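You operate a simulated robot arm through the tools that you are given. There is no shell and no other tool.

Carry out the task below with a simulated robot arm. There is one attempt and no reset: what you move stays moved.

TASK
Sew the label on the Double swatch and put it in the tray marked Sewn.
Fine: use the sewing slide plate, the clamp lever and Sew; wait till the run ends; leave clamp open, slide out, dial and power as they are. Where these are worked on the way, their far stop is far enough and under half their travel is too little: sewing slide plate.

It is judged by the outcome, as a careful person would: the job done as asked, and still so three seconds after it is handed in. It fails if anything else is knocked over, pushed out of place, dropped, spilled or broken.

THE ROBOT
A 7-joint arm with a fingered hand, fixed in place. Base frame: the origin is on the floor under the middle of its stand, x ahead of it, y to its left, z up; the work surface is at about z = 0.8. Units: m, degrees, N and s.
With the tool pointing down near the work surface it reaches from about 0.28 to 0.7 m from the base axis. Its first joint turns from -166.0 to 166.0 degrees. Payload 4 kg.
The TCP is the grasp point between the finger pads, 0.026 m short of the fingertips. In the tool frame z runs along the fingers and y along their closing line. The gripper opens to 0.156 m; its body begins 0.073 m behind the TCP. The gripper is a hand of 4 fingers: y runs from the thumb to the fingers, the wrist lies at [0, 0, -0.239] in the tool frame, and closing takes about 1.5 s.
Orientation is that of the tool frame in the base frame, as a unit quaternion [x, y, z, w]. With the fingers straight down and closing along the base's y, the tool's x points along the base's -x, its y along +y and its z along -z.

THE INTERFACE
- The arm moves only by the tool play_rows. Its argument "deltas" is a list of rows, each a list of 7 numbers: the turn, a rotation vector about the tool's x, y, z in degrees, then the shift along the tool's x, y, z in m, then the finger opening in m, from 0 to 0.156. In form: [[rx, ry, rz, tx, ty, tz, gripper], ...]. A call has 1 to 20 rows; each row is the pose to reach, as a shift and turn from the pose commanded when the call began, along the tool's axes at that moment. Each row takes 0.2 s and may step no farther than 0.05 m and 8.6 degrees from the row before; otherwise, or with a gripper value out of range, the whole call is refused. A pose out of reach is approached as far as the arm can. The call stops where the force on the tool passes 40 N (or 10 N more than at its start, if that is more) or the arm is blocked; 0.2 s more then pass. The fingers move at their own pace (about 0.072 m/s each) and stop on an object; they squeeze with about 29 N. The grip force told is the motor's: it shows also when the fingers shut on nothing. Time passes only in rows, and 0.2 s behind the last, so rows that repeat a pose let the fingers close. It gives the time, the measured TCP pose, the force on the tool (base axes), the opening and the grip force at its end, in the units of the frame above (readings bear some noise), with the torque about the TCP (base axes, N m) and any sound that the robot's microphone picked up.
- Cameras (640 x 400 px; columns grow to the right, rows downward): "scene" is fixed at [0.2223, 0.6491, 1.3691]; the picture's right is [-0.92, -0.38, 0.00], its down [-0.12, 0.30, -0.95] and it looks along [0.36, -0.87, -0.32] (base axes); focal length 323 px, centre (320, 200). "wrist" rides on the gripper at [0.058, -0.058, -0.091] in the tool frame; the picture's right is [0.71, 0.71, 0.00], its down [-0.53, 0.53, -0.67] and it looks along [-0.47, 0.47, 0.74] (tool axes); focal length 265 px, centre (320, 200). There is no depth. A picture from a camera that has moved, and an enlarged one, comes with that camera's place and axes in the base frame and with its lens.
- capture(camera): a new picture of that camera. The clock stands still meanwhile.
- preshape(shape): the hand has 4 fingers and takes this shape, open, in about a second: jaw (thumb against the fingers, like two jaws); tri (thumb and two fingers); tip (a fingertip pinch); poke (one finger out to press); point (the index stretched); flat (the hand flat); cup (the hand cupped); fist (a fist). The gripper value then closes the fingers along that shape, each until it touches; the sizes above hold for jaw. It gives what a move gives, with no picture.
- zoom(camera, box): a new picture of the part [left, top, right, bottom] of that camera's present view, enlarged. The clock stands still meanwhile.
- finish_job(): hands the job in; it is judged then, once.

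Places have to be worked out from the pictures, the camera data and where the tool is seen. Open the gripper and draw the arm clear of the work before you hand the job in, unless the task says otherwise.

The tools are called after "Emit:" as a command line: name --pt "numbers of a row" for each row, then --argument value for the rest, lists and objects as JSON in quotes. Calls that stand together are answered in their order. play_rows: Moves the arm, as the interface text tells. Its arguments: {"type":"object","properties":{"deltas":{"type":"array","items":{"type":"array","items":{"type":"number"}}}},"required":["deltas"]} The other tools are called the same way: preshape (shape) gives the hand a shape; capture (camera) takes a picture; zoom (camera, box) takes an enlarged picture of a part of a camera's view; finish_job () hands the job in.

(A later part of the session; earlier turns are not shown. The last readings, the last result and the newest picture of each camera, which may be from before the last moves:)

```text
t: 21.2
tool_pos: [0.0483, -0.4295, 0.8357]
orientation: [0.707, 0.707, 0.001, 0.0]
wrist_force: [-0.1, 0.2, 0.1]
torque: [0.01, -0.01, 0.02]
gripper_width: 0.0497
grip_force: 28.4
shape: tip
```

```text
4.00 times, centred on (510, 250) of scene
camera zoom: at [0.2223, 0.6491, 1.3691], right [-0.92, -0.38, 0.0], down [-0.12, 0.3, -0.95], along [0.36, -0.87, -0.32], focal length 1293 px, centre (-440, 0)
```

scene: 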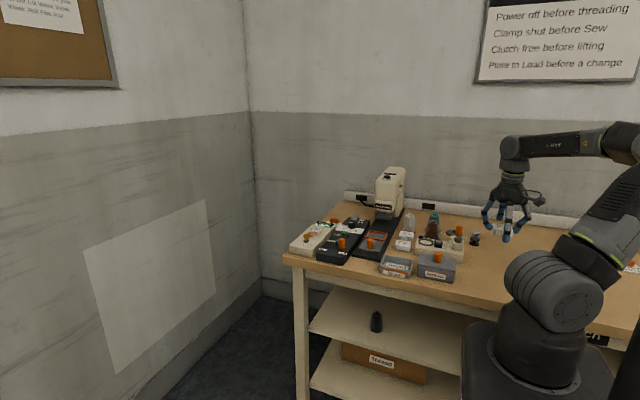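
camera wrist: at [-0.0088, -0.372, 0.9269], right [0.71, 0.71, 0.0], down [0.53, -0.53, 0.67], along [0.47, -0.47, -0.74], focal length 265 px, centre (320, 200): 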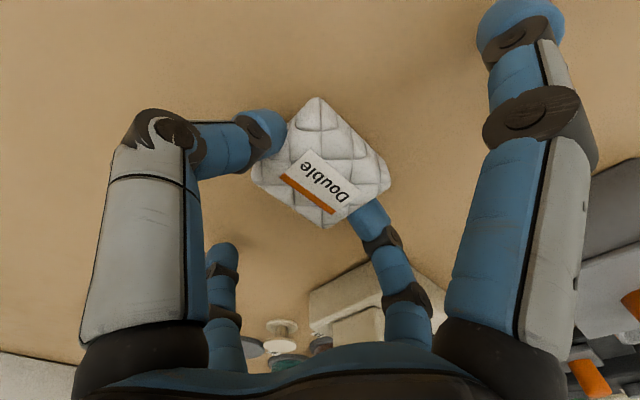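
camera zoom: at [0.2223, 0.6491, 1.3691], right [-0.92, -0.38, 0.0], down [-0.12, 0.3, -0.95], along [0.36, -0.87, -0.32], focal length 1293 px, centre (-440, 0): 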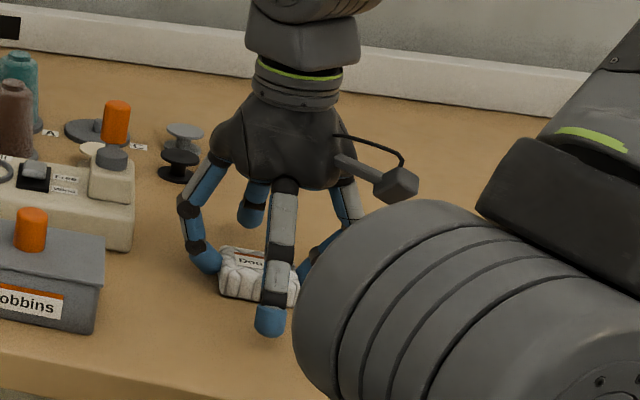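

The height equals that at pick-up, so the swatch is at the table. I'll release, rise, and switch to the jaw shape.

Emit:
play_rows --pt "0 0 0 0 0 0.0005 0.05" --pt "0 0 0 0 0 0.0005 0.06" --pt "0 0 0 0 0 0.0005 0.075" --pt "0 0 0 0 0 0.0005 0.085" --pt "0 0 0 0 0 0.0005 0.085" --pt "0 0 0 0 0 -0.03 0.085" --pt "0 0 0 0 0 -0.07 0.085" --pt "0 0 0 0 0 -0.1 0.085" --pt "0 0 0 0 0 -0.1 0.085"

Emit:
preshape --shape "jaw"

Emit:
play_rows --pt "0 0 0 0 0 0 0.11" --pt "0 0 0 0 0 0 0.08" --pt "0 0 0 0 0 0 0.075" --pt "0 0 0 0 0 0 0.075" --pt "0 0 0 0 0 0 0.075" --pt "0 0 0 0 0 0 0.075"

Emit:
capture --camera "wrist"

Emit:
zoom --camera "wrist" --box '[240, 60, 400, 180]'

```text
t: 23.2
tool_pos: [0.0491, -0.4299, 0.9366]
orientation: [0.707, 0.707, 0.001, 0.001]
wrist_force: [-0.3, -0.2, -0.2]
torque: [0.04, 0.0, 0.0]
gripper_width: 0.0848
grip_force: 0.0
shape: tip
```

```text
t: 24.1
tool_pos: [0.0469, -0.4288, 0.9363]
orientation: [0.708, 0.707, 0.0, 0.001]
wrist_force: [-0.3, 0.4, -0.9]
torque: [-0.02, 0.01, 0.01]
gripper_width: 0.156
grip_force: 0.1
shape: jaw
```

```text
t: 25.5
tool_pos: [0.0488, -0.4305, 0.9362]
orientation: [0.708, 0.706, 0.001, 0.001]
wrist_force: [0.1, 0.5, -0.5]
torque: [-0.01, -0.01, 0.03]
gripper_width: 0.0756
grip_force: 0.0
shape: jaw
```

```text
taken
camera wrist: at [-0.0088, -0.372, 1.0276], right [0.71, 0.71, 0.0], down [0.53, -0.53, 0.67], along [0.47, -0.47, -0.74], focal length 265 px, centre (320, 200)
```

wrist: 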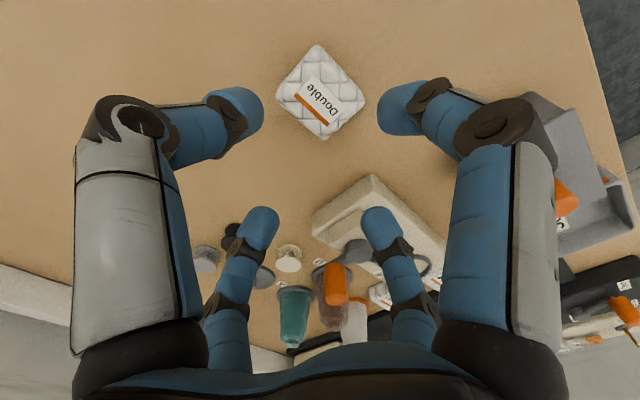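

```text
3.33 times, centred on (320, 120) of wrist
camera zoom: at [-0.0088, -0.372, 1.0276], right [0.71, 0.71, 0.0], down [0.53, -0.53, 0.67], along [0.47, -0.47, -0.74], focal length 885 px, centre (320, 467)
```

zoom: 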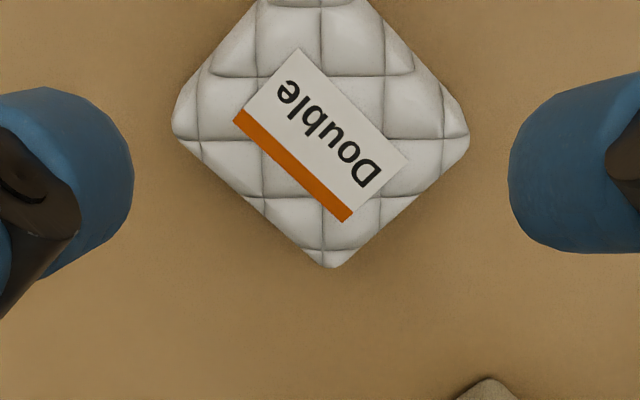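

The swatch is centred under the hand (centre ≈ (0.050, -0.430)) with wide free space. I'll lower the open jaw around it and close on all four sides.

Emit:
play_rows --pt "0 0 0 0 0.001 0.03 0.075" --pt "0 0 0 0 0.001 0.06 0.075" --pt "0 0 0 0 0.001 0.085 0.075" --pt "0 0 0 0 0.001 0.0995 0.075" --pt "0 0 0 0 0.001 0.0995 0.075" --pt "0 0 0 0 0.001 0.0995 0.06" --pt "0 0 0 0 0.001 0.0995 0.05" --pt "0 0 0 0 0.001 0.0995 0.04" --pt "0 0 0 0 0.001 0.0995 0.035" --pt "0 0 0 0 0.001 0.0995 0.035" --pt "0 0 0 0 0.001 0.0995 0.035"

Emit:
capture --camera "wrist"

Emit:
zoom --camera "scene" --box '[460, 200, 560, 300]'

```text
t: 27.9
tool_pos: [0.0503, -0.43, 0.836]
orientation: [0.707, 0.707, 0.0, 0.001]
wrist_force: [0.2, -0.5, 0.5]
torque: [0.02, -0.01, 0.0]
gripper_width: 0.0479
grip_force: 29.3
shape: jaw
```

```text
taken
camera wrist: at [-0.0074, -0.3725, 0.9283], right [0.71, 0.71, 0.0], down [0.53, -0.53, 0.67], along [0.47, -0.47, -0.74], focal length 265 px, centre (320, 200)
```

wrist: 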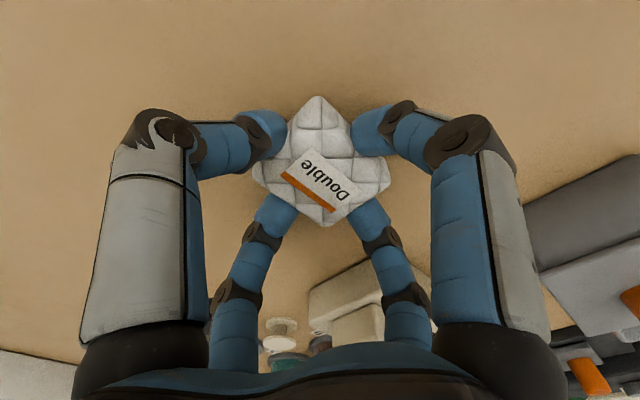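

```text
4.00 times, centred on (510, 250) of scene
camera zoom: at [0.2223, 0.6491, 1.3691], right [-0.92, -0.38, 0.0], down [-0.12, 0.3, -0.95], along [0.36, -0.87, -0.32], focal length 1293 px, centre (-440, 0)
```

zoom: 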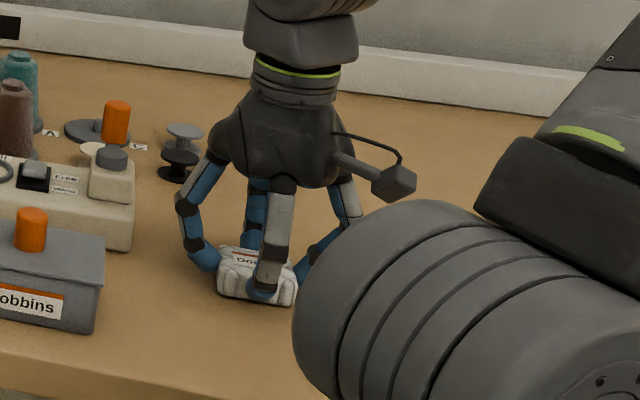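

All four fingers hold the swatch at 29 N. I'll lift it and carry it over to just above the orange frame, staying high.

Emit:
play_rows --pt "0 0 0 0 0 -0.02 0.035" --pt "0 0 0 0 0 -0.06 0.035" --pt "0 0 0 0 0 -0.1 0.035" --pt "0 0 0 0 0.02 -0.125 0.035" --pt "0 0 0 0 0.06 -0.13 0.035" --pt "0 0 0 0 0.105 -0.13 0.035" --pt "0 0 0 0 0.15 -0.13 0.035" --pt "0 0 0 0 0.195 -0.13 0.035" --pt "0 0 0 0 0.24 -0.13 0.035" --pt "0 0 0 0 0.285 -0.13 0.035" --pt "0 0 0 0 0.325 -0.13 0.035" --pt "0 0 0 -0.02 0.365 -0.13 0.035" --pt "0 0 0 -0.04 0.395 -0.13 0.035" --pt "0 0 0 -0.06 0.4095 -0.13 0.035" --pt "0 0 0 -0.07 0.4095 -0.13 0.035" --pt "0 0 0 -0.07 0.4095 -0.13 0.035"

Emit:
capture --camera "wrist"

Emit:
capture --camera "scene"

```text
t: 31.3
tool_pos: [0.46, -0.4987, 0.9672]
orientation: [0.707, 0.707, 0.0, 0.0]
wrist_force: [0.3, -0.4, 0.6]
torque: [0.0, -0.01, 0.0]
gripper_width: 0.0479
grip_force: 28.8
shape: jaw
```

```text
taken
camera wrist: at [0.4022, -0.4416, 1.058], right [0.71, 0.71, 0.0], down [0.53, -0.53, 0.67], along [0.47, -0.47, -0.74], focal length 265 px, centre (320, 200)
```

wrist: 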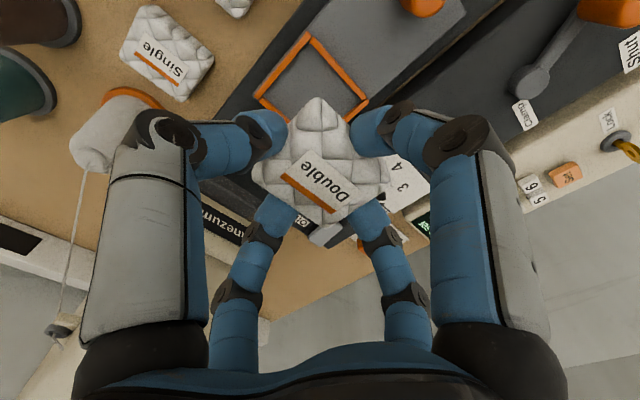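

```text
taken
```

scene: 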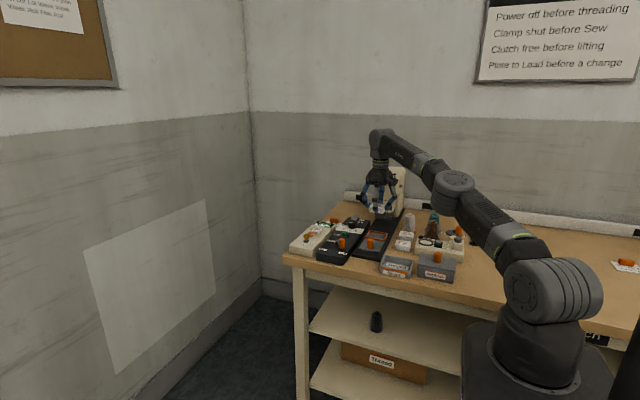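

The hand is over the plate at (0.460, -0.4995). I'll zoom in to measure frame and swatch in the same view.

Emit:
zoom --camera "wrist" --box '[240, 20, 400, 140]'

Emit:
zoom --camera "wrist" --box '[240, 90, 400, 240]'

Emit:
zoom --camera "scene" --box '[340, 160, 420, 260]'

```text
3.33 times, centred on (320, 80) of wrist
camera zoom: at [0.4022, -0.4416, 1.058], right [0.71, 0.71, 0.0], down [0.53, -0.53, 0.67], along [0.47, -0.47, -0.74], focal length 885 px, centre (320, 600)
```

zoom: 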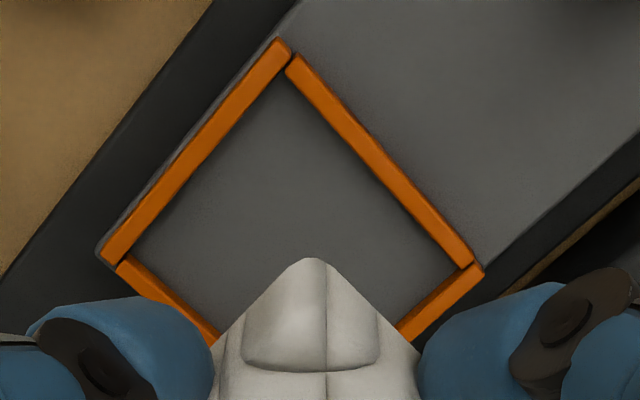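

```text
2.67 times, centred on (320, 165) of wrist
camera zoom: at [0.4022, -0.4416, 1.058], right [0.71, 0.71, 0.0], down [0.53, -0.53, 0.67], along [0.47, -0.47, -0.74], focal length 708 px, centre (320, 293)
```

zoom: 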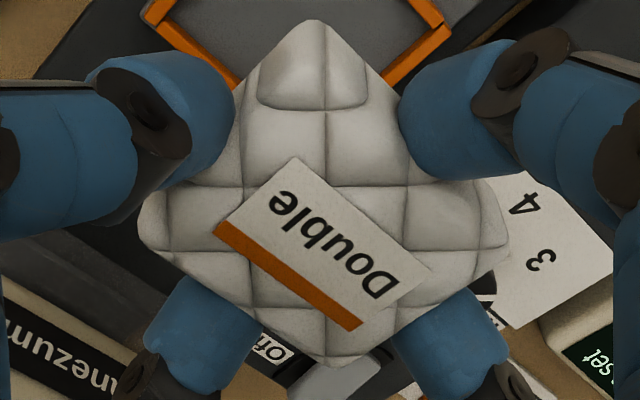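

```text
4.00 times, centred on (380, 210) of scene
camera zoom: at [0.2223, 0.6491, 1.3691], right [-0.92, -0.38, 0.0], down [-0.12, 0.3, -0.95], along [0.36, -0.87, -0.32], focal length 1293 px, centre (80, 160)
```

zoom: 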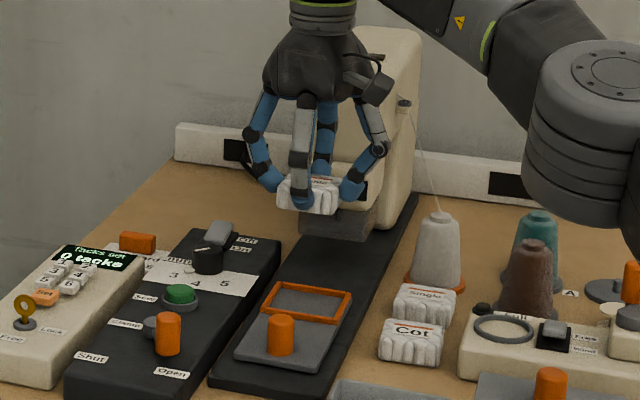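

Frame centre measures (0.460, -0.510) and the swatch is centred in the hand. I'll shift 10 mm in -y and come down to just above the frame to check again.

Emit:
play_rows --pt "0 0 0 -0.005 0 0.0 0.035" --pt "0 0 0 -0.0102 0 0.01 0.035" --pt "0 0 0 -0.0102 0 0.035 0.035" --pt "0 0 0 -0.0102 0 0.06 0.035" --pt "0 0 0 -0.0102 0 0.078 0.035" --pt "0 0 0 -0.0102 0 0.086 0.035" --pt "0 0 0 -0.0102 0 0.086 0.035"

Emit:
capture --camera "wrist"

Emit:
zoom --camera "scene" --box '[345, 190, 415, 260]'

```text
t: 32.9
tool_pos: [0.4609, -0.5102, 0.8804]
orientation: [0.707, 0.707, 0.0, 0.0]
wrist_force: [0.1, -0.2, -0.4]
torque: [-0.02, 0.02, 0.0]
gripper_width: 0.0478
grip_force: 29.3
shape: jaw
out of reach, approached as far as the arm can: row 1, 2
```

```text
taken
camera wrist: at [0.4021, -0.452, 0.9725], right [0.71, 0.71, 0.0], down [0.53, -0.53, 0.67], along [0.47, -0.47, -0.74], focal length 265 px, centre (320, 200)
```

wrist: 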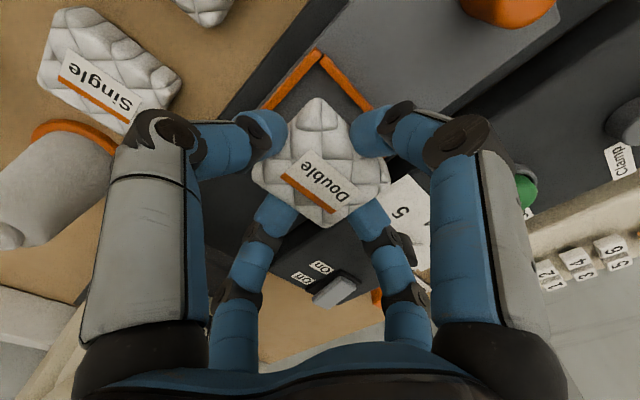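

```text
5.71 times, centred on (380, 225) of scene
camera zoom: at [0.2223, 0.6491, 1.3691], right [-0.92, -0.38, 0.0], down [-0.12, 0.3, -0.95], along [0.36, -0.87, -0.32], focal length 1847 px, centre (-23, 57)
```

zoom: 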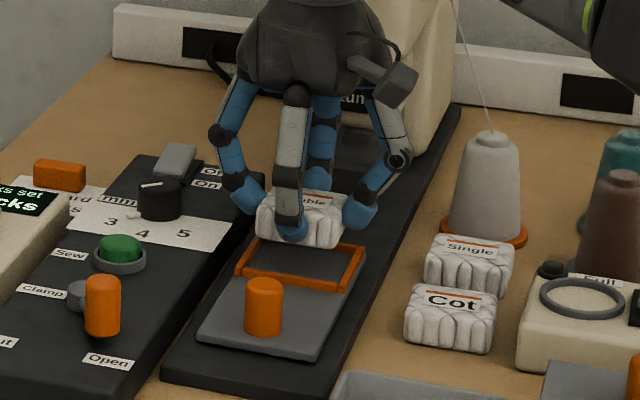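

Aligned as computed (frame corner appears where expected). I'll lower the last ~23 mm so the swatch meets the plate inside the frame.

Emit:
play_rows --pt "0 0 0 0 0 0.008 0.035" --pt "0 0 0 0 0 0.015 0.035" --pt "0 0 0 0 0 0.02 0.035" --pt "0 0 0 0 0 0.0235 0.035" --pt "0 0 0 0 0 0.0235 0.035"

Emit:
capture --camera "wrist"

Emit:
zoom --camera "scene" --box '[355, 205, 405, 260]'

```text
t: 34.1
tool_pos: [0.4591, -0.5091, 0.8576]
orientation: [0.707, 0.707, 0.001, 0.001]
wrist_force: [1.4, 0.0, 0.2]
torque: [0.0, -0.04, 0.03]
gripper_width: 0.0478
grip_force: 28.8
shape: jaw
```

```text
taken
camera wrist: at [0.4019, -0.452, 0.9488], right [0.71, 0.71, 0.0], down [0.53, -0.53, 0.67], along [0.47, -0.47, -0.74], focal length 265 px, centre (320, 200)
```

wrist: 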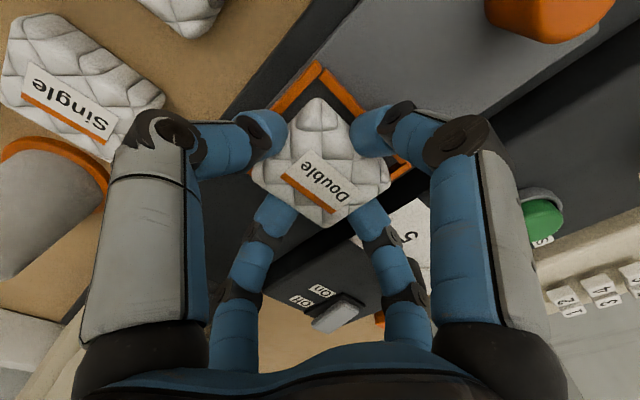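

```text
7.27 times, centred on (380, 232) of scene
camera zoom: at [0.2223, 0.6491, 1.3691], right [-0.92, -0.38, 0.0], down [-0.12, 0.3, -0.95], along [0.36, -0.87, -0.32], focal length 2350 px, centre (-116, -36)
```

zoom: 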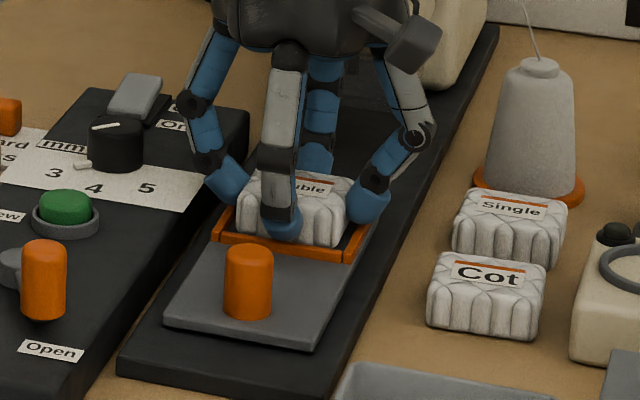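

The swatch now appears inside the frame. I'll zoom to verify its fit before releasing.

Emit:
zoom --camera "wrist" --box '[230, 50, 420, 240]'

Emit:
zoom --camera "scene" --box '[366, 222, 392, 246]'

```text
2.11 times, centred on (325, 145) of wrist
camera zoom: at [0.4019, -0.452, 0.9488], right [0.71, 0.71, 0.0], down [0.53, -0.53, 0.67], along [0.47, -0.47, -0.74], focal length 559 px, centre (310, 316)
```

zoom: 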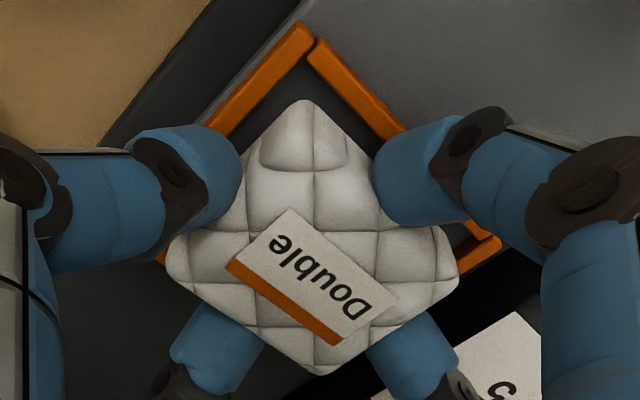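

```text
16.00 times, centred on (379, 234) of scene
camera zoom: at [0.2223, 0.6491, 1.3691], right [-0.92, -0.38, 0.0], down [-0.12, 0.3, -0.95], along [0.36, -0.87, -0.32], focal length 5171 px, centre (-624, -344)
```

zoom: 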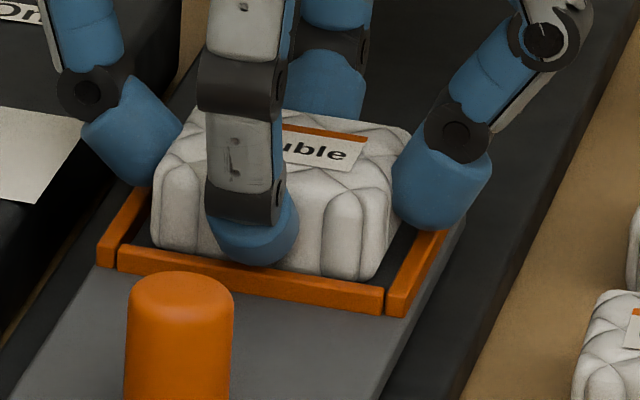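

The swatch lies within the frame bars. I'll lower 1 mm more, open the fingers a little and lift straight off.

Emit:
play_rows --pt "0 0 0 0 0 0.001 0.045" --pt "0 0 0 0 0 0.001 0.052" --pt "0 0 0 0 0 0.001 0.058" --pt "0 0 0 0 0 0.001 0.064" --pt "0 0 0 0 0 0.001 0.068" --pt "0 0 0 0 0 0.001 0.068" --pt "0 0 0 0 0 -0.01 0.068" --pt "0 0 0 0 0 -0.03 0.068" --pt "0 0 0 0.01 0 -0.06 0.068" --pt "0 0 0 0.03 0 -0.09 0.068" --pt "0 0 0 0.03 0 -0.09 0.068"

Emit:
capture --camera "wrist"

Emit:
zoom --camera "scene" --box '[350, 205, 410, 265]'

```text
t: 36.5
tool_pos: [0.4594, -0.479, 0.9469]
orientation: [0.707, 0.707, -0.001, 0.0]
wrist_force: [0.3, -0.6, -0.2]
torque: [0.01, -0.01, -0.02]
gripper_width: 0.0676
grip_force: 0.0
shape: jaw
```

```text
taken
camera wrist: at [0.4016, -0.422, 1.0391], right [0.71, 0.71, 0.0], down [0.53, -0.53, 0.67], along [0.47, -0.47, -0.74], focal length 265 px, centre (320, 200)
```

wrist: 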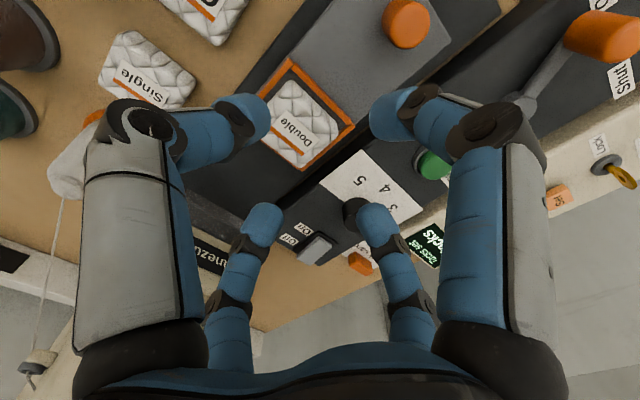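

```text
6.67 times, centred on (380, 235) of scene
camera zoom: at [0.2223, 0.6491, 1.3691], right [-0.92, -0.38, 0.0], down [-0.12, 0.3, -0.95], along [0.36, -0.87, -0.32], focal length 2154 px, centre (-80, -33)
```

zoom: 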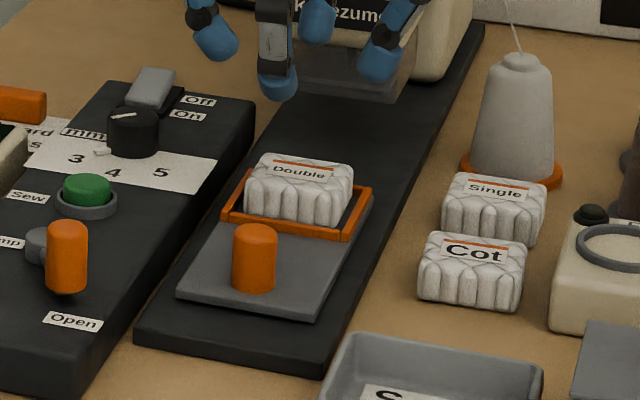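

The swatch sits squarely in the frame. Next I'll use the slide handle (≈(0.459, -0.403), z 0.82–0.855): I'll turn the hand 45° so the fingers straddle it diagonally, giving more room at the machine head, and hover above it.

Emit:
play_rows --pt "0 0 -7.5 0.015 0 0 0.06" --pt "0 0 -15 0.03 0 0 0.06" --pt "0 0 -22.5 0.045 0 0 0.06" --pt "0 0 -30 0.06 0 0 0.06" --pt "0 0 -37.5 0.07 0 0 0.06" --pt "0 0 -45 0.077 0 0 0.06" --pt "0 0 -45 0.077 0 0.02 0.06" --pt "0 0 -45 0.077 0 0.02 0.06"

Emit:
capture --camera "wrist"

Emit:
zoom --camera "scene" --box '[320, 180, 410, 270]'

```text
t: 38.3
tool_pos: [0.4584, -0.4042, 0.9268]
orientation: [0.382, 0.924, 0.0, 0.0]
wrist_force: [-0.1, -0.1, 0.3]
torque: [-0.07, -0.01, 0.01]
gripper_width: 0.0605
grip_force: 0.2
shape: jaw
```

```text
taken
camera wrist: at [0.3778, -0.4034, 1.0189], right [0.0, 1.0, 0.0], down [0.74, 0.0, 0.67], along [0.67, 0.0, -0.74], focal length 265 px, centre (320, 200)
```

wrist: 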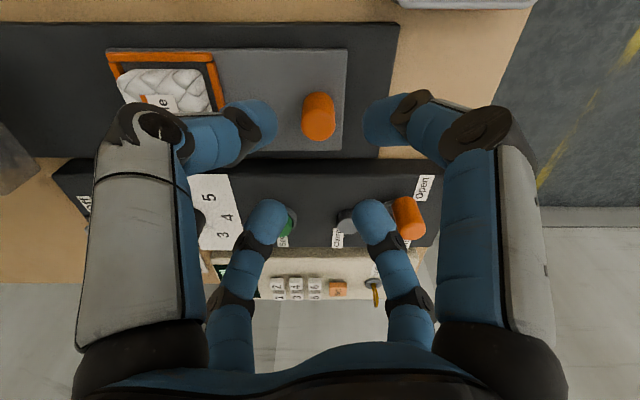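

```text
4.44 times, centred on (365, 225) of scene
camera zoom: at [0.2223, 0.6491, 1.3691], right [-0.92, -0.38, 0.0], down [-0.12, 0.3, -0.95], along [0.36, -0.87, -0.32], focal length 1436 px, centre (120, 89)
```

zoom: 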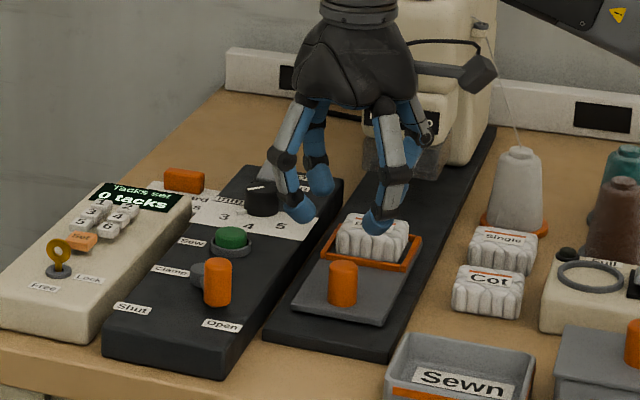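

Handle column matches the hand's y. I'll zoom to get its x accurately.

Emit:
zoom --camera "wrist" --box '[260, 60, 380, 160]'

Emit:
zoom --camera "wrist" --box '[320, 160, 460, 280]'

```text
4.00 times, centred on (320, 110) of wrist
camera zoom: at [0.3778, -0.4034, 1.0189], right [0.0, 1.0, 0.0], down [0.74, 0.0, 0.67], along [0.67, 0.0, -0.74], focal length 1062 px, centre (320, 560)
```

zoom: 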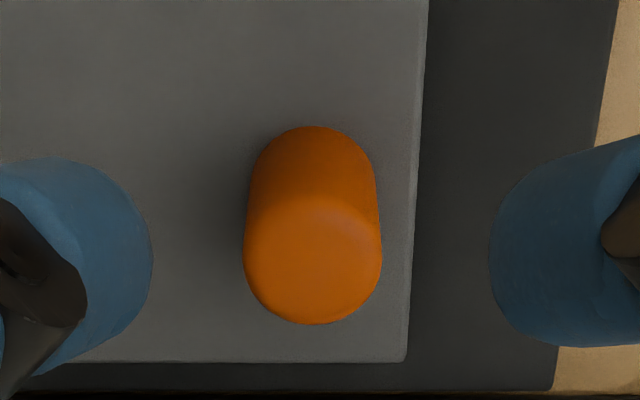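

```text
3.33 times, centred on (390, 220) of wrist
camera zoom: at [0.3778, -0.4034, 1.0189], right [0.0, 1.0, 0.0], down [0.74, 0.0, 0.67], along [0.67, 0.0, -0.74], focal length 885 px, centre (87, 133)
```

zoom: 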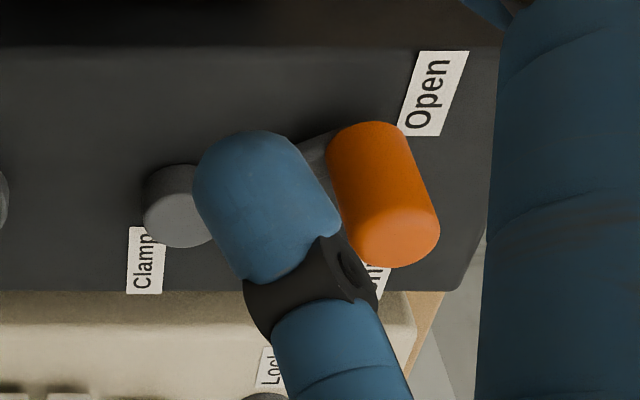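

Handle centre is ≈(0.460, -0.404), right under the hand. I'll lower around it and close.

Emit:
play_rows --pt "0 0 0 0 0 0.02 0.06" --pt "0 0 0 0 0 0.04 0.06" --pt "0 0 0 0 0 0.06 0.06" --pt "0 0 0 0 0 0.073 0.06" --pt "0 0 0 0 0 0.073 0.06" --pt "0 0 0 0 0 0.073 0.04" --pt "0 0 0 0 0 0.073 0.025" --pt "0 0 0 0 0 0.073 0.015" --pt "0 0 0 0 0 0.073 0.01" --pt "0 0 0 0 0 0.073 0.01"

Emit:
capture --camera "wrist"

Emit:
zoom --camera "scene" --box '[335, 200, 405, 270]'

```text
t: 40.5
tool_pos: [0.4584, -0.4033, 0.8533]
orientation: [0.383, 0.924, 0.0, 0.001]
wrist_force: [-0.5, -1.7, -4.9]
torque: [-0.08, -0.02, -0.02]
gripper_width: 0.0176
grip_force: 29.0
shape: jaw
```

```text
taken
camera wrist: at [0.3778, -0.4033, 0.9455], right [0.0, 1.0, 0.0], down [0.74, 0.0, 0.67], along [0.67, 0.0, -0.74], focal length 265 px, centre (320, 200)
```

wrist: 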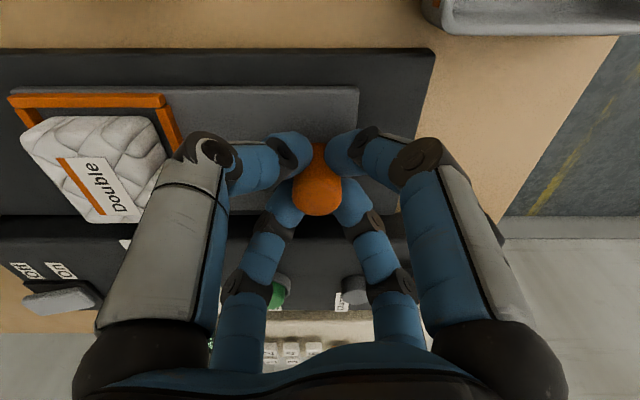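

```text
5.71 times, centred on (370, 235) of scene
camera zoom: at [0.2223, 0.6491, 1.3691], right [-0.92, -0.38, 0.0], down [-0.12, 0.3, -0.95], along [0.36, -0.87, -0.32], focal length 1847 px, centre (34, 0)
```

zoom: 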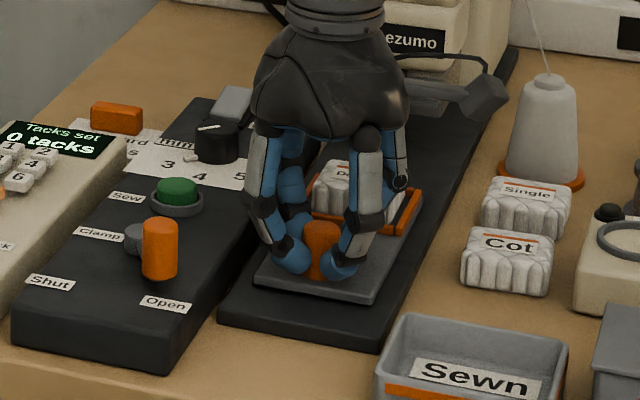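

The handle is gripped. Now I'll push the plate inwards (-y) slowly, 30 mm first, watching the force.

Emit:
play_rows --pt "0 0 0 -0.0035 -0.0035 0 0.01" --pt "0 0 0 -0.0071 -0.0071 0 0.01" --pt "0 0 0 -0.0106 -0.0106 0 0.01" --pt "0 0 0 -0.0141 -0.0141 0 0.01" --pt "0 0 0 -0.0177 -0.0177 0 0.01" --pt "0 0 0 -0.0212 -0.0212 0 0.01"

Emit:
zoom --camera "scene" --box '[335, 190, 405, 270]'

```text
t: 41.9
tool_pos: [0.4588, -0.4335, 0.8544]
orientation: [0.382, 0.924, 0.0, 0.0]
wrist_force: [-2.3, -0.1, -10.1]
torque: [-0.01, 0.05, 0.01]
gripper_width: 0.0177
grip_force: 29.3
shape: jaw
```

```text
5.00 times, centred on (370, 230) of scene
camera zoom: at [0.2223, 0.6491, 1.3691], right [-0.92, -0.38, 0.0], down [-0.12, 0.3, -0.95], along [0.36, -0.87, -0.32], focal length 1616 px, centre (70, 50)
```

zoom: 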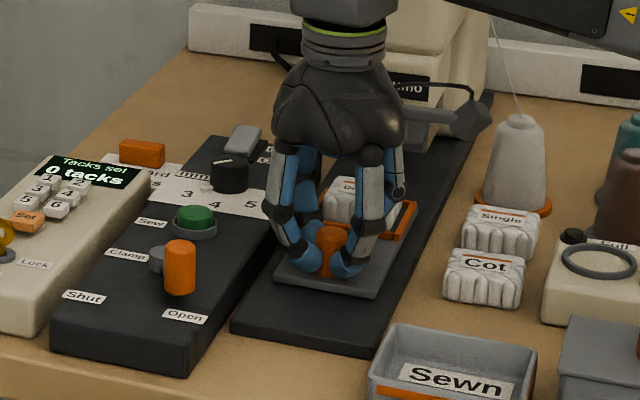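

The plate moves freely with the hand (30 mm so far). I'll keep pushing.

Emit:
play_rows --pt "0 0 0 -0.0035 -0.0035 0 0.01" --pt "0 0 0 -0.0071 -0.0071 0 0.01" --pt "0 0 0 -0.0106 -0.0106 0 0.01" --pt "0 0 0 -0.0141 -0.0141 0 0.01" --pt "0 0 0 -0.0177 -0.0177 0 0.01" --pt "0 0 0 -0.0212 -0.0212 0 0.01" --pt "0 0 0 -0.0247 -0.0247 0 0.01" --pt "0 0 0 -0.0283 -0.0283 0 0.01" --pt "0 0 0 -0.0318 -0.0318 0 0.01" --pt "0 0 0 -0.0354 -0.0354 0 0.01"

Emit:
zoom --camera "scene" --box '[335, 190, 405, 270]'

Emit:
capture --camera "wrist"

```text
t: 44.1
tool_pos: [0.4608, -0.4824, 0.8546]
orientation: [0.382, 0.924, 0.001, 0.0]
wrist_force: [-3.7, 0.3, -11.3]
torque: [0.0, 0.1, -0.05]
gripper_width: 0.0176
grip_force: 28.8
shape: jaw
```

```text
5.00 times, centred on (370, 230) of scene
camera zoom: at [0.2223, 0.6491, 1.3691], right [-0.92, -0.38, 0.0], down [-0.12, 0.3, -0.95], along [0.36, -0.87, -0.32], focal length 1616 px, centre (70, 50)
```

zoom: 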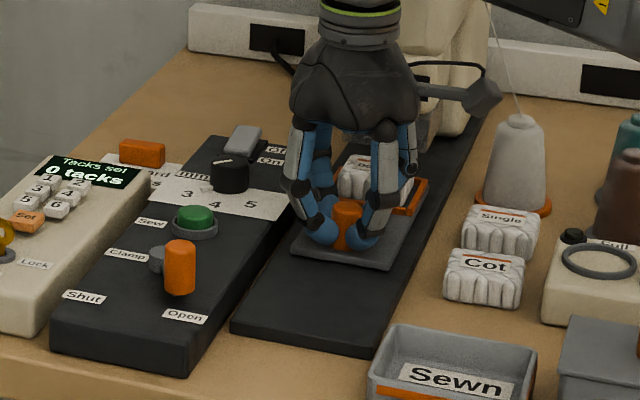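

```text
taken
camera wrist: at [0.378, -0.4831, 0.9456], right [0.0, 1.0, 0.0], down [0.74, 0.0, 0.67], along [0.67, 0.0, -0.74], focal length 265 px, centre (320, 200)
```

wrist: 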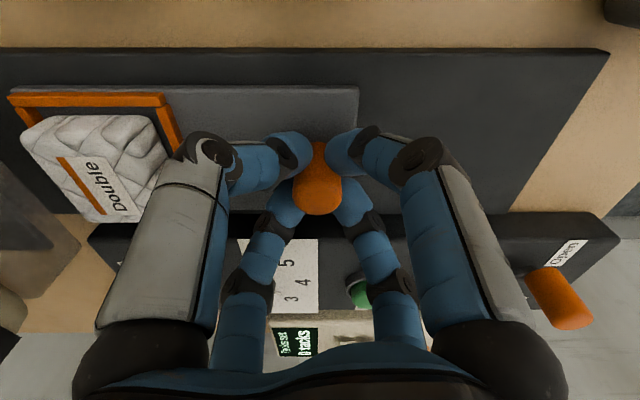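

80 mm in, still moving freely, and the swatch is about to enter under the guard. I'll continue in small steps, expecting the far stop.

Emit:
play_rows --pt "0 0 0 -0.0028 -0.0028 0 0.01" --pt "0 0 0 -0.0057 -0.0057 0 0.01" --pt "0 0 0 -0.0085 -0.0085 0 0.01" --pt "0 0 0 -0.0113 -0.0113 0 0.01" --pt "0 0 0 -0.0141 -0.0141 0 0.01" --pt "0 0 0 -0.017 -0.017 0 0.01" --pt "0 0 0 -0.0198 -0.0198 0 0.01"

Emit:
zoom --camera "scene" --box '[335, 190, 405, 270]'

Emit:
capture --camera "wrist"

```text
t: 45.7
tool_pos: [0.4587, -0.5119, 0.8536]
orientation: [0.383, 0.924, 0.0, -0.001]
wrist_force: [-2.2, 0.5, -13.1]
torque: [-0.04, 0.07, -0.04]
gripper_width: 0.0175
grip_force: 28.9
shape: jaw
```

```text
5.00 times, centred on (370, 230) of scene
camera zoom: at [0.2223, 0.6491, 1.3691], right [-0.92, -0.38, 0.0], down [-0.12, 0.3, -0.95], along [0.36, -0.87, -0.32], focal length 1616 px, centre (70, 50)
```

zoom: 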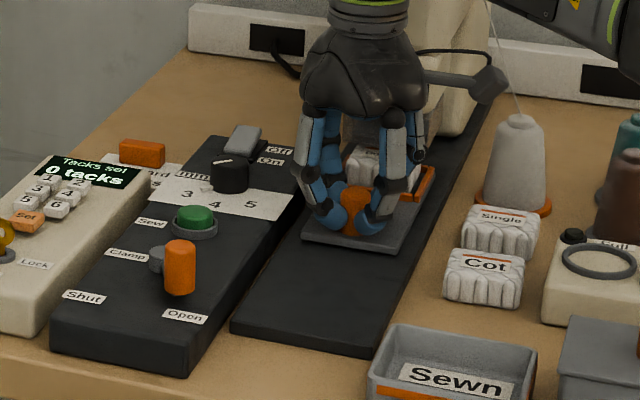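

```text
taken
camera wrist: at [0.3779, -0.5118, 0.9457], right [0.0, 1.0, 0.0], down [0.74, 0.0, 0.67], along [0.67, 0.0, -0.74], focal length 265 px, centre (320, 200)
```

wrist: 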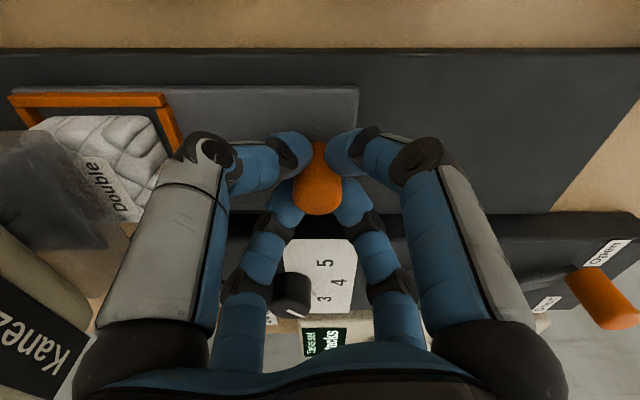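

110 mm in; the swatch is partly under the guard, the hand still ~35 mm from the head. I'll continue with small steps until the stop.

Emit:
play_rows --pt "0 0 0 -0.0021 -0.0021 0 0.01" --pt "0 0 0 -0.0042 -0.0042 0 0.01" --pt "0 0 0 -0.0064 -0.0064 0 0.01" --pt "0 0 0 -0.0085 -0.0085 0 0.01" --pt "0 0 0 -0.0106 -0.0106 0 0.01"

Emit:
zoom --camera "scene" --box '[335, 190, 405, 270]'

Emit:
capture --camera "wrist"

```text
t: 46.9
tool_pos: [0.4599, -0.5253, 0.8536]
orientation: [0.383, 0.924, 0.0, 0.0]
wrist_force: [-5.8, 0.6, -10.2]
torque: [-0.03, 0.13, -0.03]
gripper_width: 0.018
grip_force: 28.9
shape: jaw
```

```text
5.00 times, centred on (370, 230) of scene
camera zoom: at [0.2223, 0.6491, 1.3691], right [-0.92, -0.38, 0.0], down [-0.12, 0.3, -0.95], along [0.36, -0.87, -0.32], focal length 1616 px, centre (70, 50)
```

zoom: 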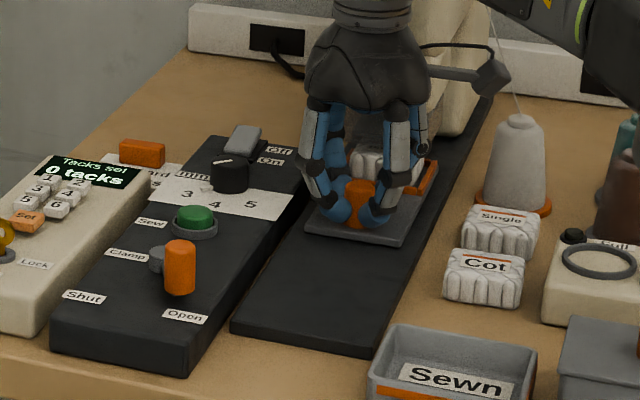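

```text
taken
camera wrist: at [0.378, -0.5264, 0.9457], right [0.0, 1.0, 0.0], down [0.74, 0.0, 0.67], along [0.67, 0.0, -0.74], focal length 265 px, centre (320, 200)
```

wrist: 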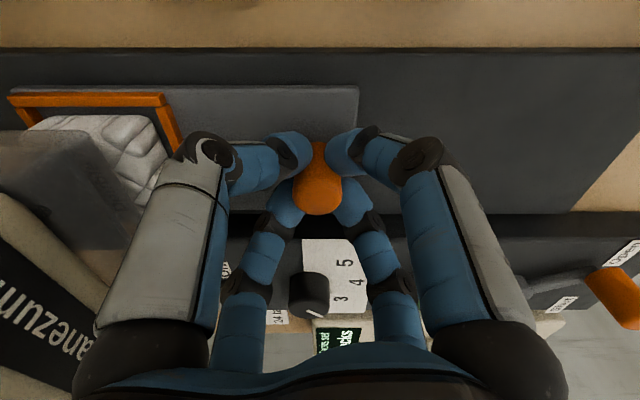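

Still no stop at ~123 mm. I'll go on another 12 mm carefully.

Emit:
play_rows --pt "0 0 0 -0.0014 -0.0014 0 0.01" --pt "0 0 0 -0.0028 -0.0028 0 0.01" --pt "0 0 0 -0.0042 -0.0042 0 0.01" --pt "0 0 0 -0.0057 -0.0057 0 0.01" --pt "0 0 0 -0.0071 -0.0071 0 0.01" --pt "0 0 0 -0.0085 -0.0085 0 0.01"

Emit:
zoom --camera "scene" --box '[335, 190, 405, 270]'

Emit:
capture --camera "wrist"

```text
t: 48.3
tool_pos: [0.4588, -0.5324, 0.8545]
orientation: [0.382, 0.924, 0.001, 0.002]
wrist_force: [4.0, -0.1, -9.2]
torque: [-0.03, -0.08, 0.03]
gripper_width: 0.0176
grip_force: 29.1
shape: jaw
out of reach, approached as far as the arm can: row 5, 6
```

```text
5.00 times, centred on (370, 230) of scene
camera zoom: at [0.2223, 0.6491, 1.3691], right [-0.92, -0.38, 0.0], down [-0.12, 0.3, -0.95], along [0.36, -0.87, -0.32], focal length 1616 px, centre (70, 50)
```

zoom: 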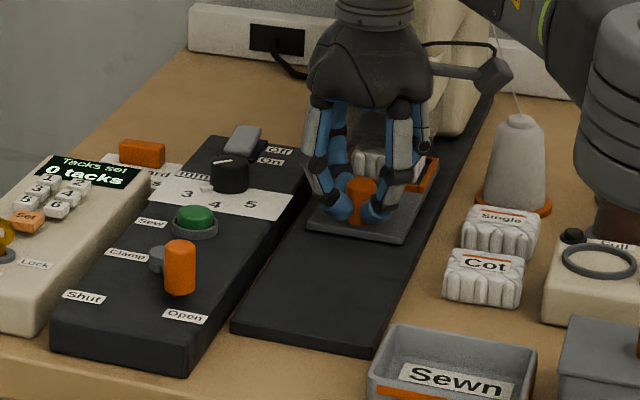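

```text
taken
camera wrist: at [0.3773, -0.5324, 0.9455], right [0.0, 1.0, 0.0], down [0.74, 0.0, 0.67], along [0.67, 0.0, -0.74], focal length 265 px, centre (320, 200)
```

wrist: 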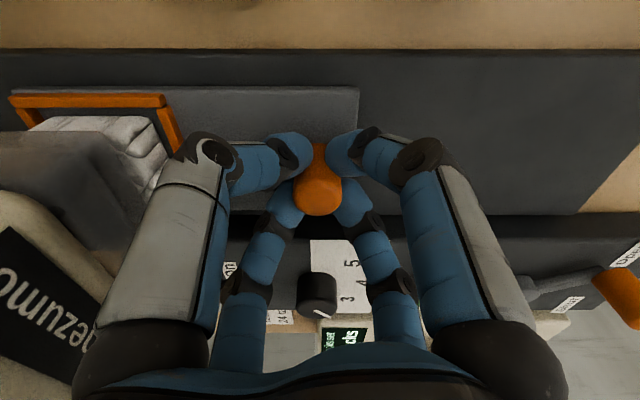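

The arm's reach with the tool vertical ends here (~130 mm of travel) before the slide met its stop. I'll release the handle, rise and back off, then push the remainder with the hand tilted.

Emit:
play_rows --pt "0 0 0 0.002 0.002 0 0.02" --pt "0 0 0 0.002 0.002 0 0.035" --pt "0 0 0 0.002 0.002 0 0.05" --pt "0 0 0 0.002 0.002 0 0.05" --pt "0 0 0 0.003 0.003 -0.015 0.05" --pt "0 0 0 0.005 0.005 -0.03 0.05" --pt "0 0 0 0.01 0.01 -0.045 0.05" --pt "0 0 0 0.025 0.025 -0.06 0.05" --pt "0 0 0 0.05 0.05 -0.07 0.05" --pt "0 0 0 0.08 0.08 -0.08 0.05" --pt "0 0 0 0.08 0.08 -0.08 0.05"

Emit:
capture --camera "wrist"

Emit:
zoom --camera "scene" --box '[330, 180, 420, 270]'

```text
t: 50.7
tool_pos: [0.4952, -0.472, 0.9449]
orientation: [0.382, 0.924, 0.002, -0.001]
wrist_force: [0.9, 0.5, 0.0]
torque: [-0.01, 0.01, -0.03]
gripper_width: 0.0496
grip_force: 0.1
shape: jaw
out of reach, approached as far as the arm can: row 8, 9, 10, 11
```

```text
taken
camera wrist: at [0.4143, -0.4714, 1.0367], right [0.0, 1.0, 0.0], down [0.74, 0.0, 0.67], along [0.67, 0.0, -0.74], focal length 265 px, centre (320, 200)
```

wrist: 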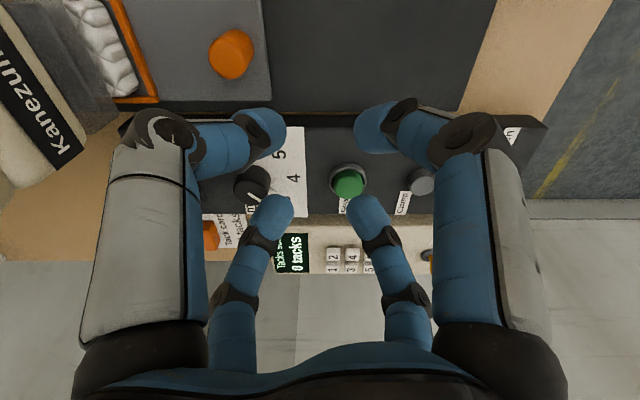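

```text
4.44 times, centred on (375, 225) of scene
camera zoom: at [0.2223, 0.6491, 1.3691], right [-0.92, -0.38, 0.0], down [-0.12, 0.3, -0.95], along [0.36, -0.87, -0.32], focal length 1436 px, centre (76, 89)
```

zoom: 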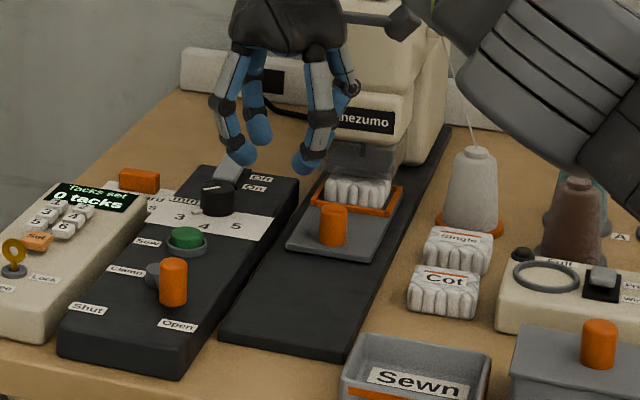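

The hand came up clear, but the last rows were reported out of reach though the target was nearer in. I'll look at the whole arm posture before moving on.

Emit:
capture --camera "scene"

Emit:
play_rows --pt "0 0 0 0.005 0.0 -0.005 0.05" --pt "0 0 0 0.015 0.0 -0.01 0.05" --pt "0 0 0 0.03 0.0 -0.015 0.05"

```text
taken
```

scene: 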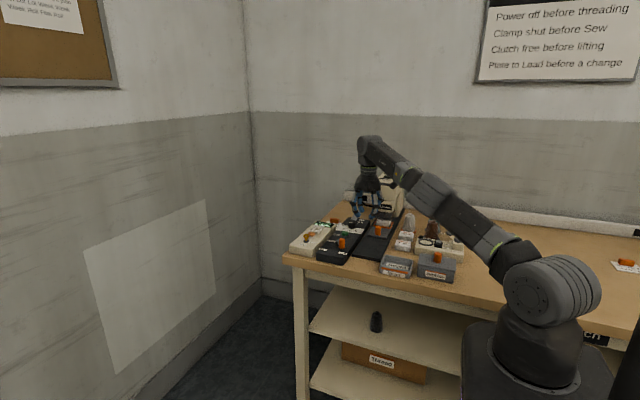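

```text
t: 51.5
tool_pos: [0.4914, -0.4673, 0.9665]
orientation: [0.383, 0.924, 0.0, -0.001]
wrist_force: [0.9, -0.2, -0.4]
torque: [0.05, 0.01, 0.01]
gripper_width: 0.0495
grip_force: 0.0
shape: jaw
out of reach, approached as far as the arm can: row 2, 3
```

The elbow is almost straight, which makes the inward motion sluggish. I'll draw back in very small radial steps to let it bend.

Emit:
play_rows --pt "0 0 0 0.002 0 0 0.05" --pt "0 0 0 0.004 0 0 0.05" --pt "0 0 0 0.006 0 0 0.05" --pt "0 0 0 0.008 0 0 0.05" --pt "0 0 0 0.01 0 0 0.05" --pt "0 0 0 0.012 0 0 0.05" --pt "0 0 0 0.014 0 0 0.05" --pt "0 0 0 0.016 0 0 0.05" --pt "0 0 0 0.018 0 0 0.05" --pt "0 0 0 0.02 0 0 0.05"

Emit:
capture --camera "scene"

```text
t: 53.7
tool_pos: [0.4902, -0.4672, 0.9695]
orientation: [0.383, 0.924, 0.0, 0.001]
wrist_force: [0.3, 0.1, -0.3]
torque: [0.0, 0.01, -0.02]
gripper_width: 0.0499
grip_force: 0.1
shape: jaw
out of reach, approached as far as the arm can: row 2, 3, 4, 5, 6, 7, 8, 9, 10
```

```text
taken
```

scene: 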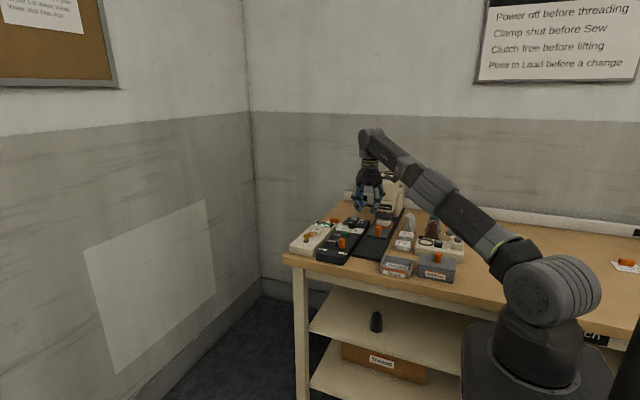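

The elbow is stuck straight in the radial direction. Going straight down (where reach is longer, nothing is below within 30 mm) should bend it; I'll lower to z≈0.905.

Emit:
play_rows --pt "0 0 0 0 0 0.01 0.05" --pt "0 0 0 0 0 0.02 0.05" --pt "0 0 0 0 0 0.03 0.05" --pt "0 0 0 0 0 0.04 0.05" --pt "0 0 0 0 0 0.05 0.05" --pt "0 0 0 0 0 0.06 0.05" --pt "0 0 0 0 0 0.06 0.05"

Emit:
capture --camera "scene"

```text
t: 55.3
tool_pos: [0.5007, -0.478, 0.9135]
orientation: [0.383, 0.924, -0.001, 0.0]
wrist_force: [0.1, -0.3, 0.4]
torque: [-0.03, 0.02, 0.0]
gripper_width: 0.0496
grip_force: 0.1
shape: jaw
out of reach, approached as far as the arm can: row 2, 3, 4, 5, 6, 7
```

```text
taken
```

scene: 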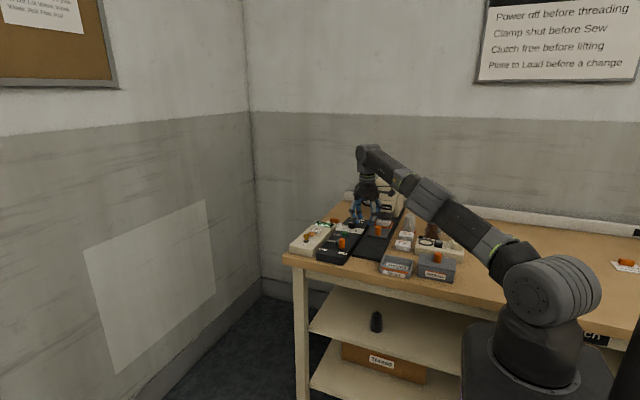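

Still stretched. The elbow may be lying sideways, so I'll try a sideways sweep (towards +x/+y, rising) with an inward component to let it flex.

Emit:
play_rows --pt "0 0 0 0.001 0.01 -0.004 0.05" --pt "0 0 0 0.003 0.02 -0.008 0.05" --pt "0 0 0 0.006 0.03 -0.012 0.05" --pt "0 0 0 0.01 0.04 -0.016 0.05" --pt "0 0 0 0.015 0.05 -0.02 0.05" --pt "0 0 0 0.02 0.06 -0.024 0.05" --pt "0 0 0 0.025 0.07 -0.028 0.05" --pt "0 0 0 0.03 0.08 -0.032 0.05" --pt "0 0 0 0.035 0.09 -0.036 0.05" --pt "0 0 0 0.04 0.1 -0.04 0.05"

Emit:
capture --camera "scene"

```text
t: 57.5
tool_pos: [0.5611, -0.3891, 0.9595]
orientation: [0.382, 0.924, 0.001, -0.001]
wrist_force: [-0.4, -0.1, -0.1]
torque: [-0.02, 0.02, 0.01]
gripper_width: 0.0494
grip_force: 0.0
shape: jaw
out of reach, approached as far as the arm can: row 4, 5, 6, 7, 8, 9, 10
```

```text
taken
```

scene: 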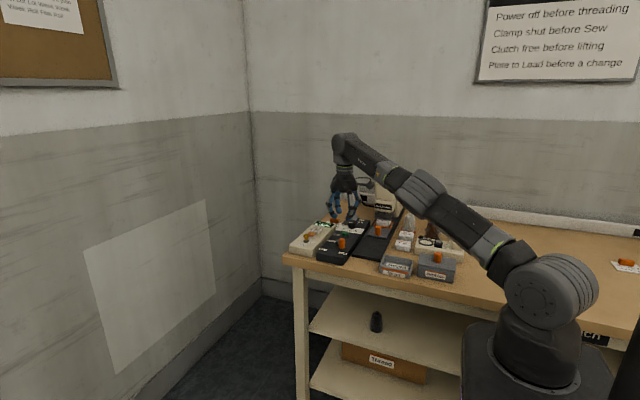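

Every result lies exactly on the maximum-reach sphere, so the elbow has passed over-centre to its stop. Pushing a little outward should bring it back over centre, then going down and in should flex it the right way.

Emit:
play_rows --pt "0 0 0 -0.008 0.001 0 0.05" --pt "0 0 0 -0.016 0.003 0 0.05" --pt "0 0 0 -0.024 0.004 0 0.05" --pt "0 0 0 -0.032 0.006 0 0.05" --pt "0 0 0 -0.04 0.007 0 0.05" --pt "0 0 0 -0.04 0.007 0 0.05"

Emit:
capture --camera "scene"

```text
t: 58.9
tool_pos: [0.5605, -0.3946, 0.9547]
orientation: [0.382, 0.924, 0.0, 0.0]
wrist_force: [0.4, 0.8, 0.2]
torque: [-0.02, 0.02, 0.0]
gripper_width: 0.0498
grip_force: 0.0
shape: jaw
out of reach, approached as far as the arm can: row 1, 2, 3, 4, 5, 6
```

```text
taken
```

scene: 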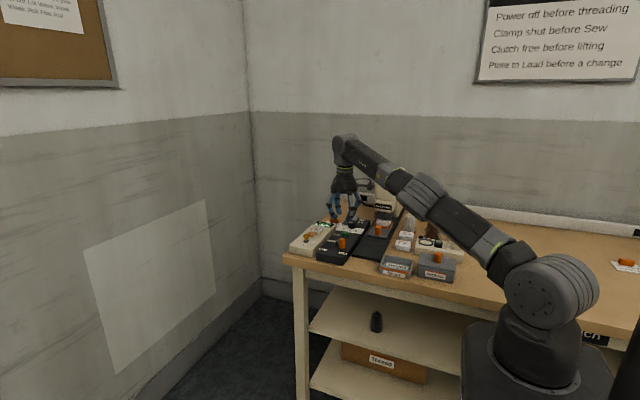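

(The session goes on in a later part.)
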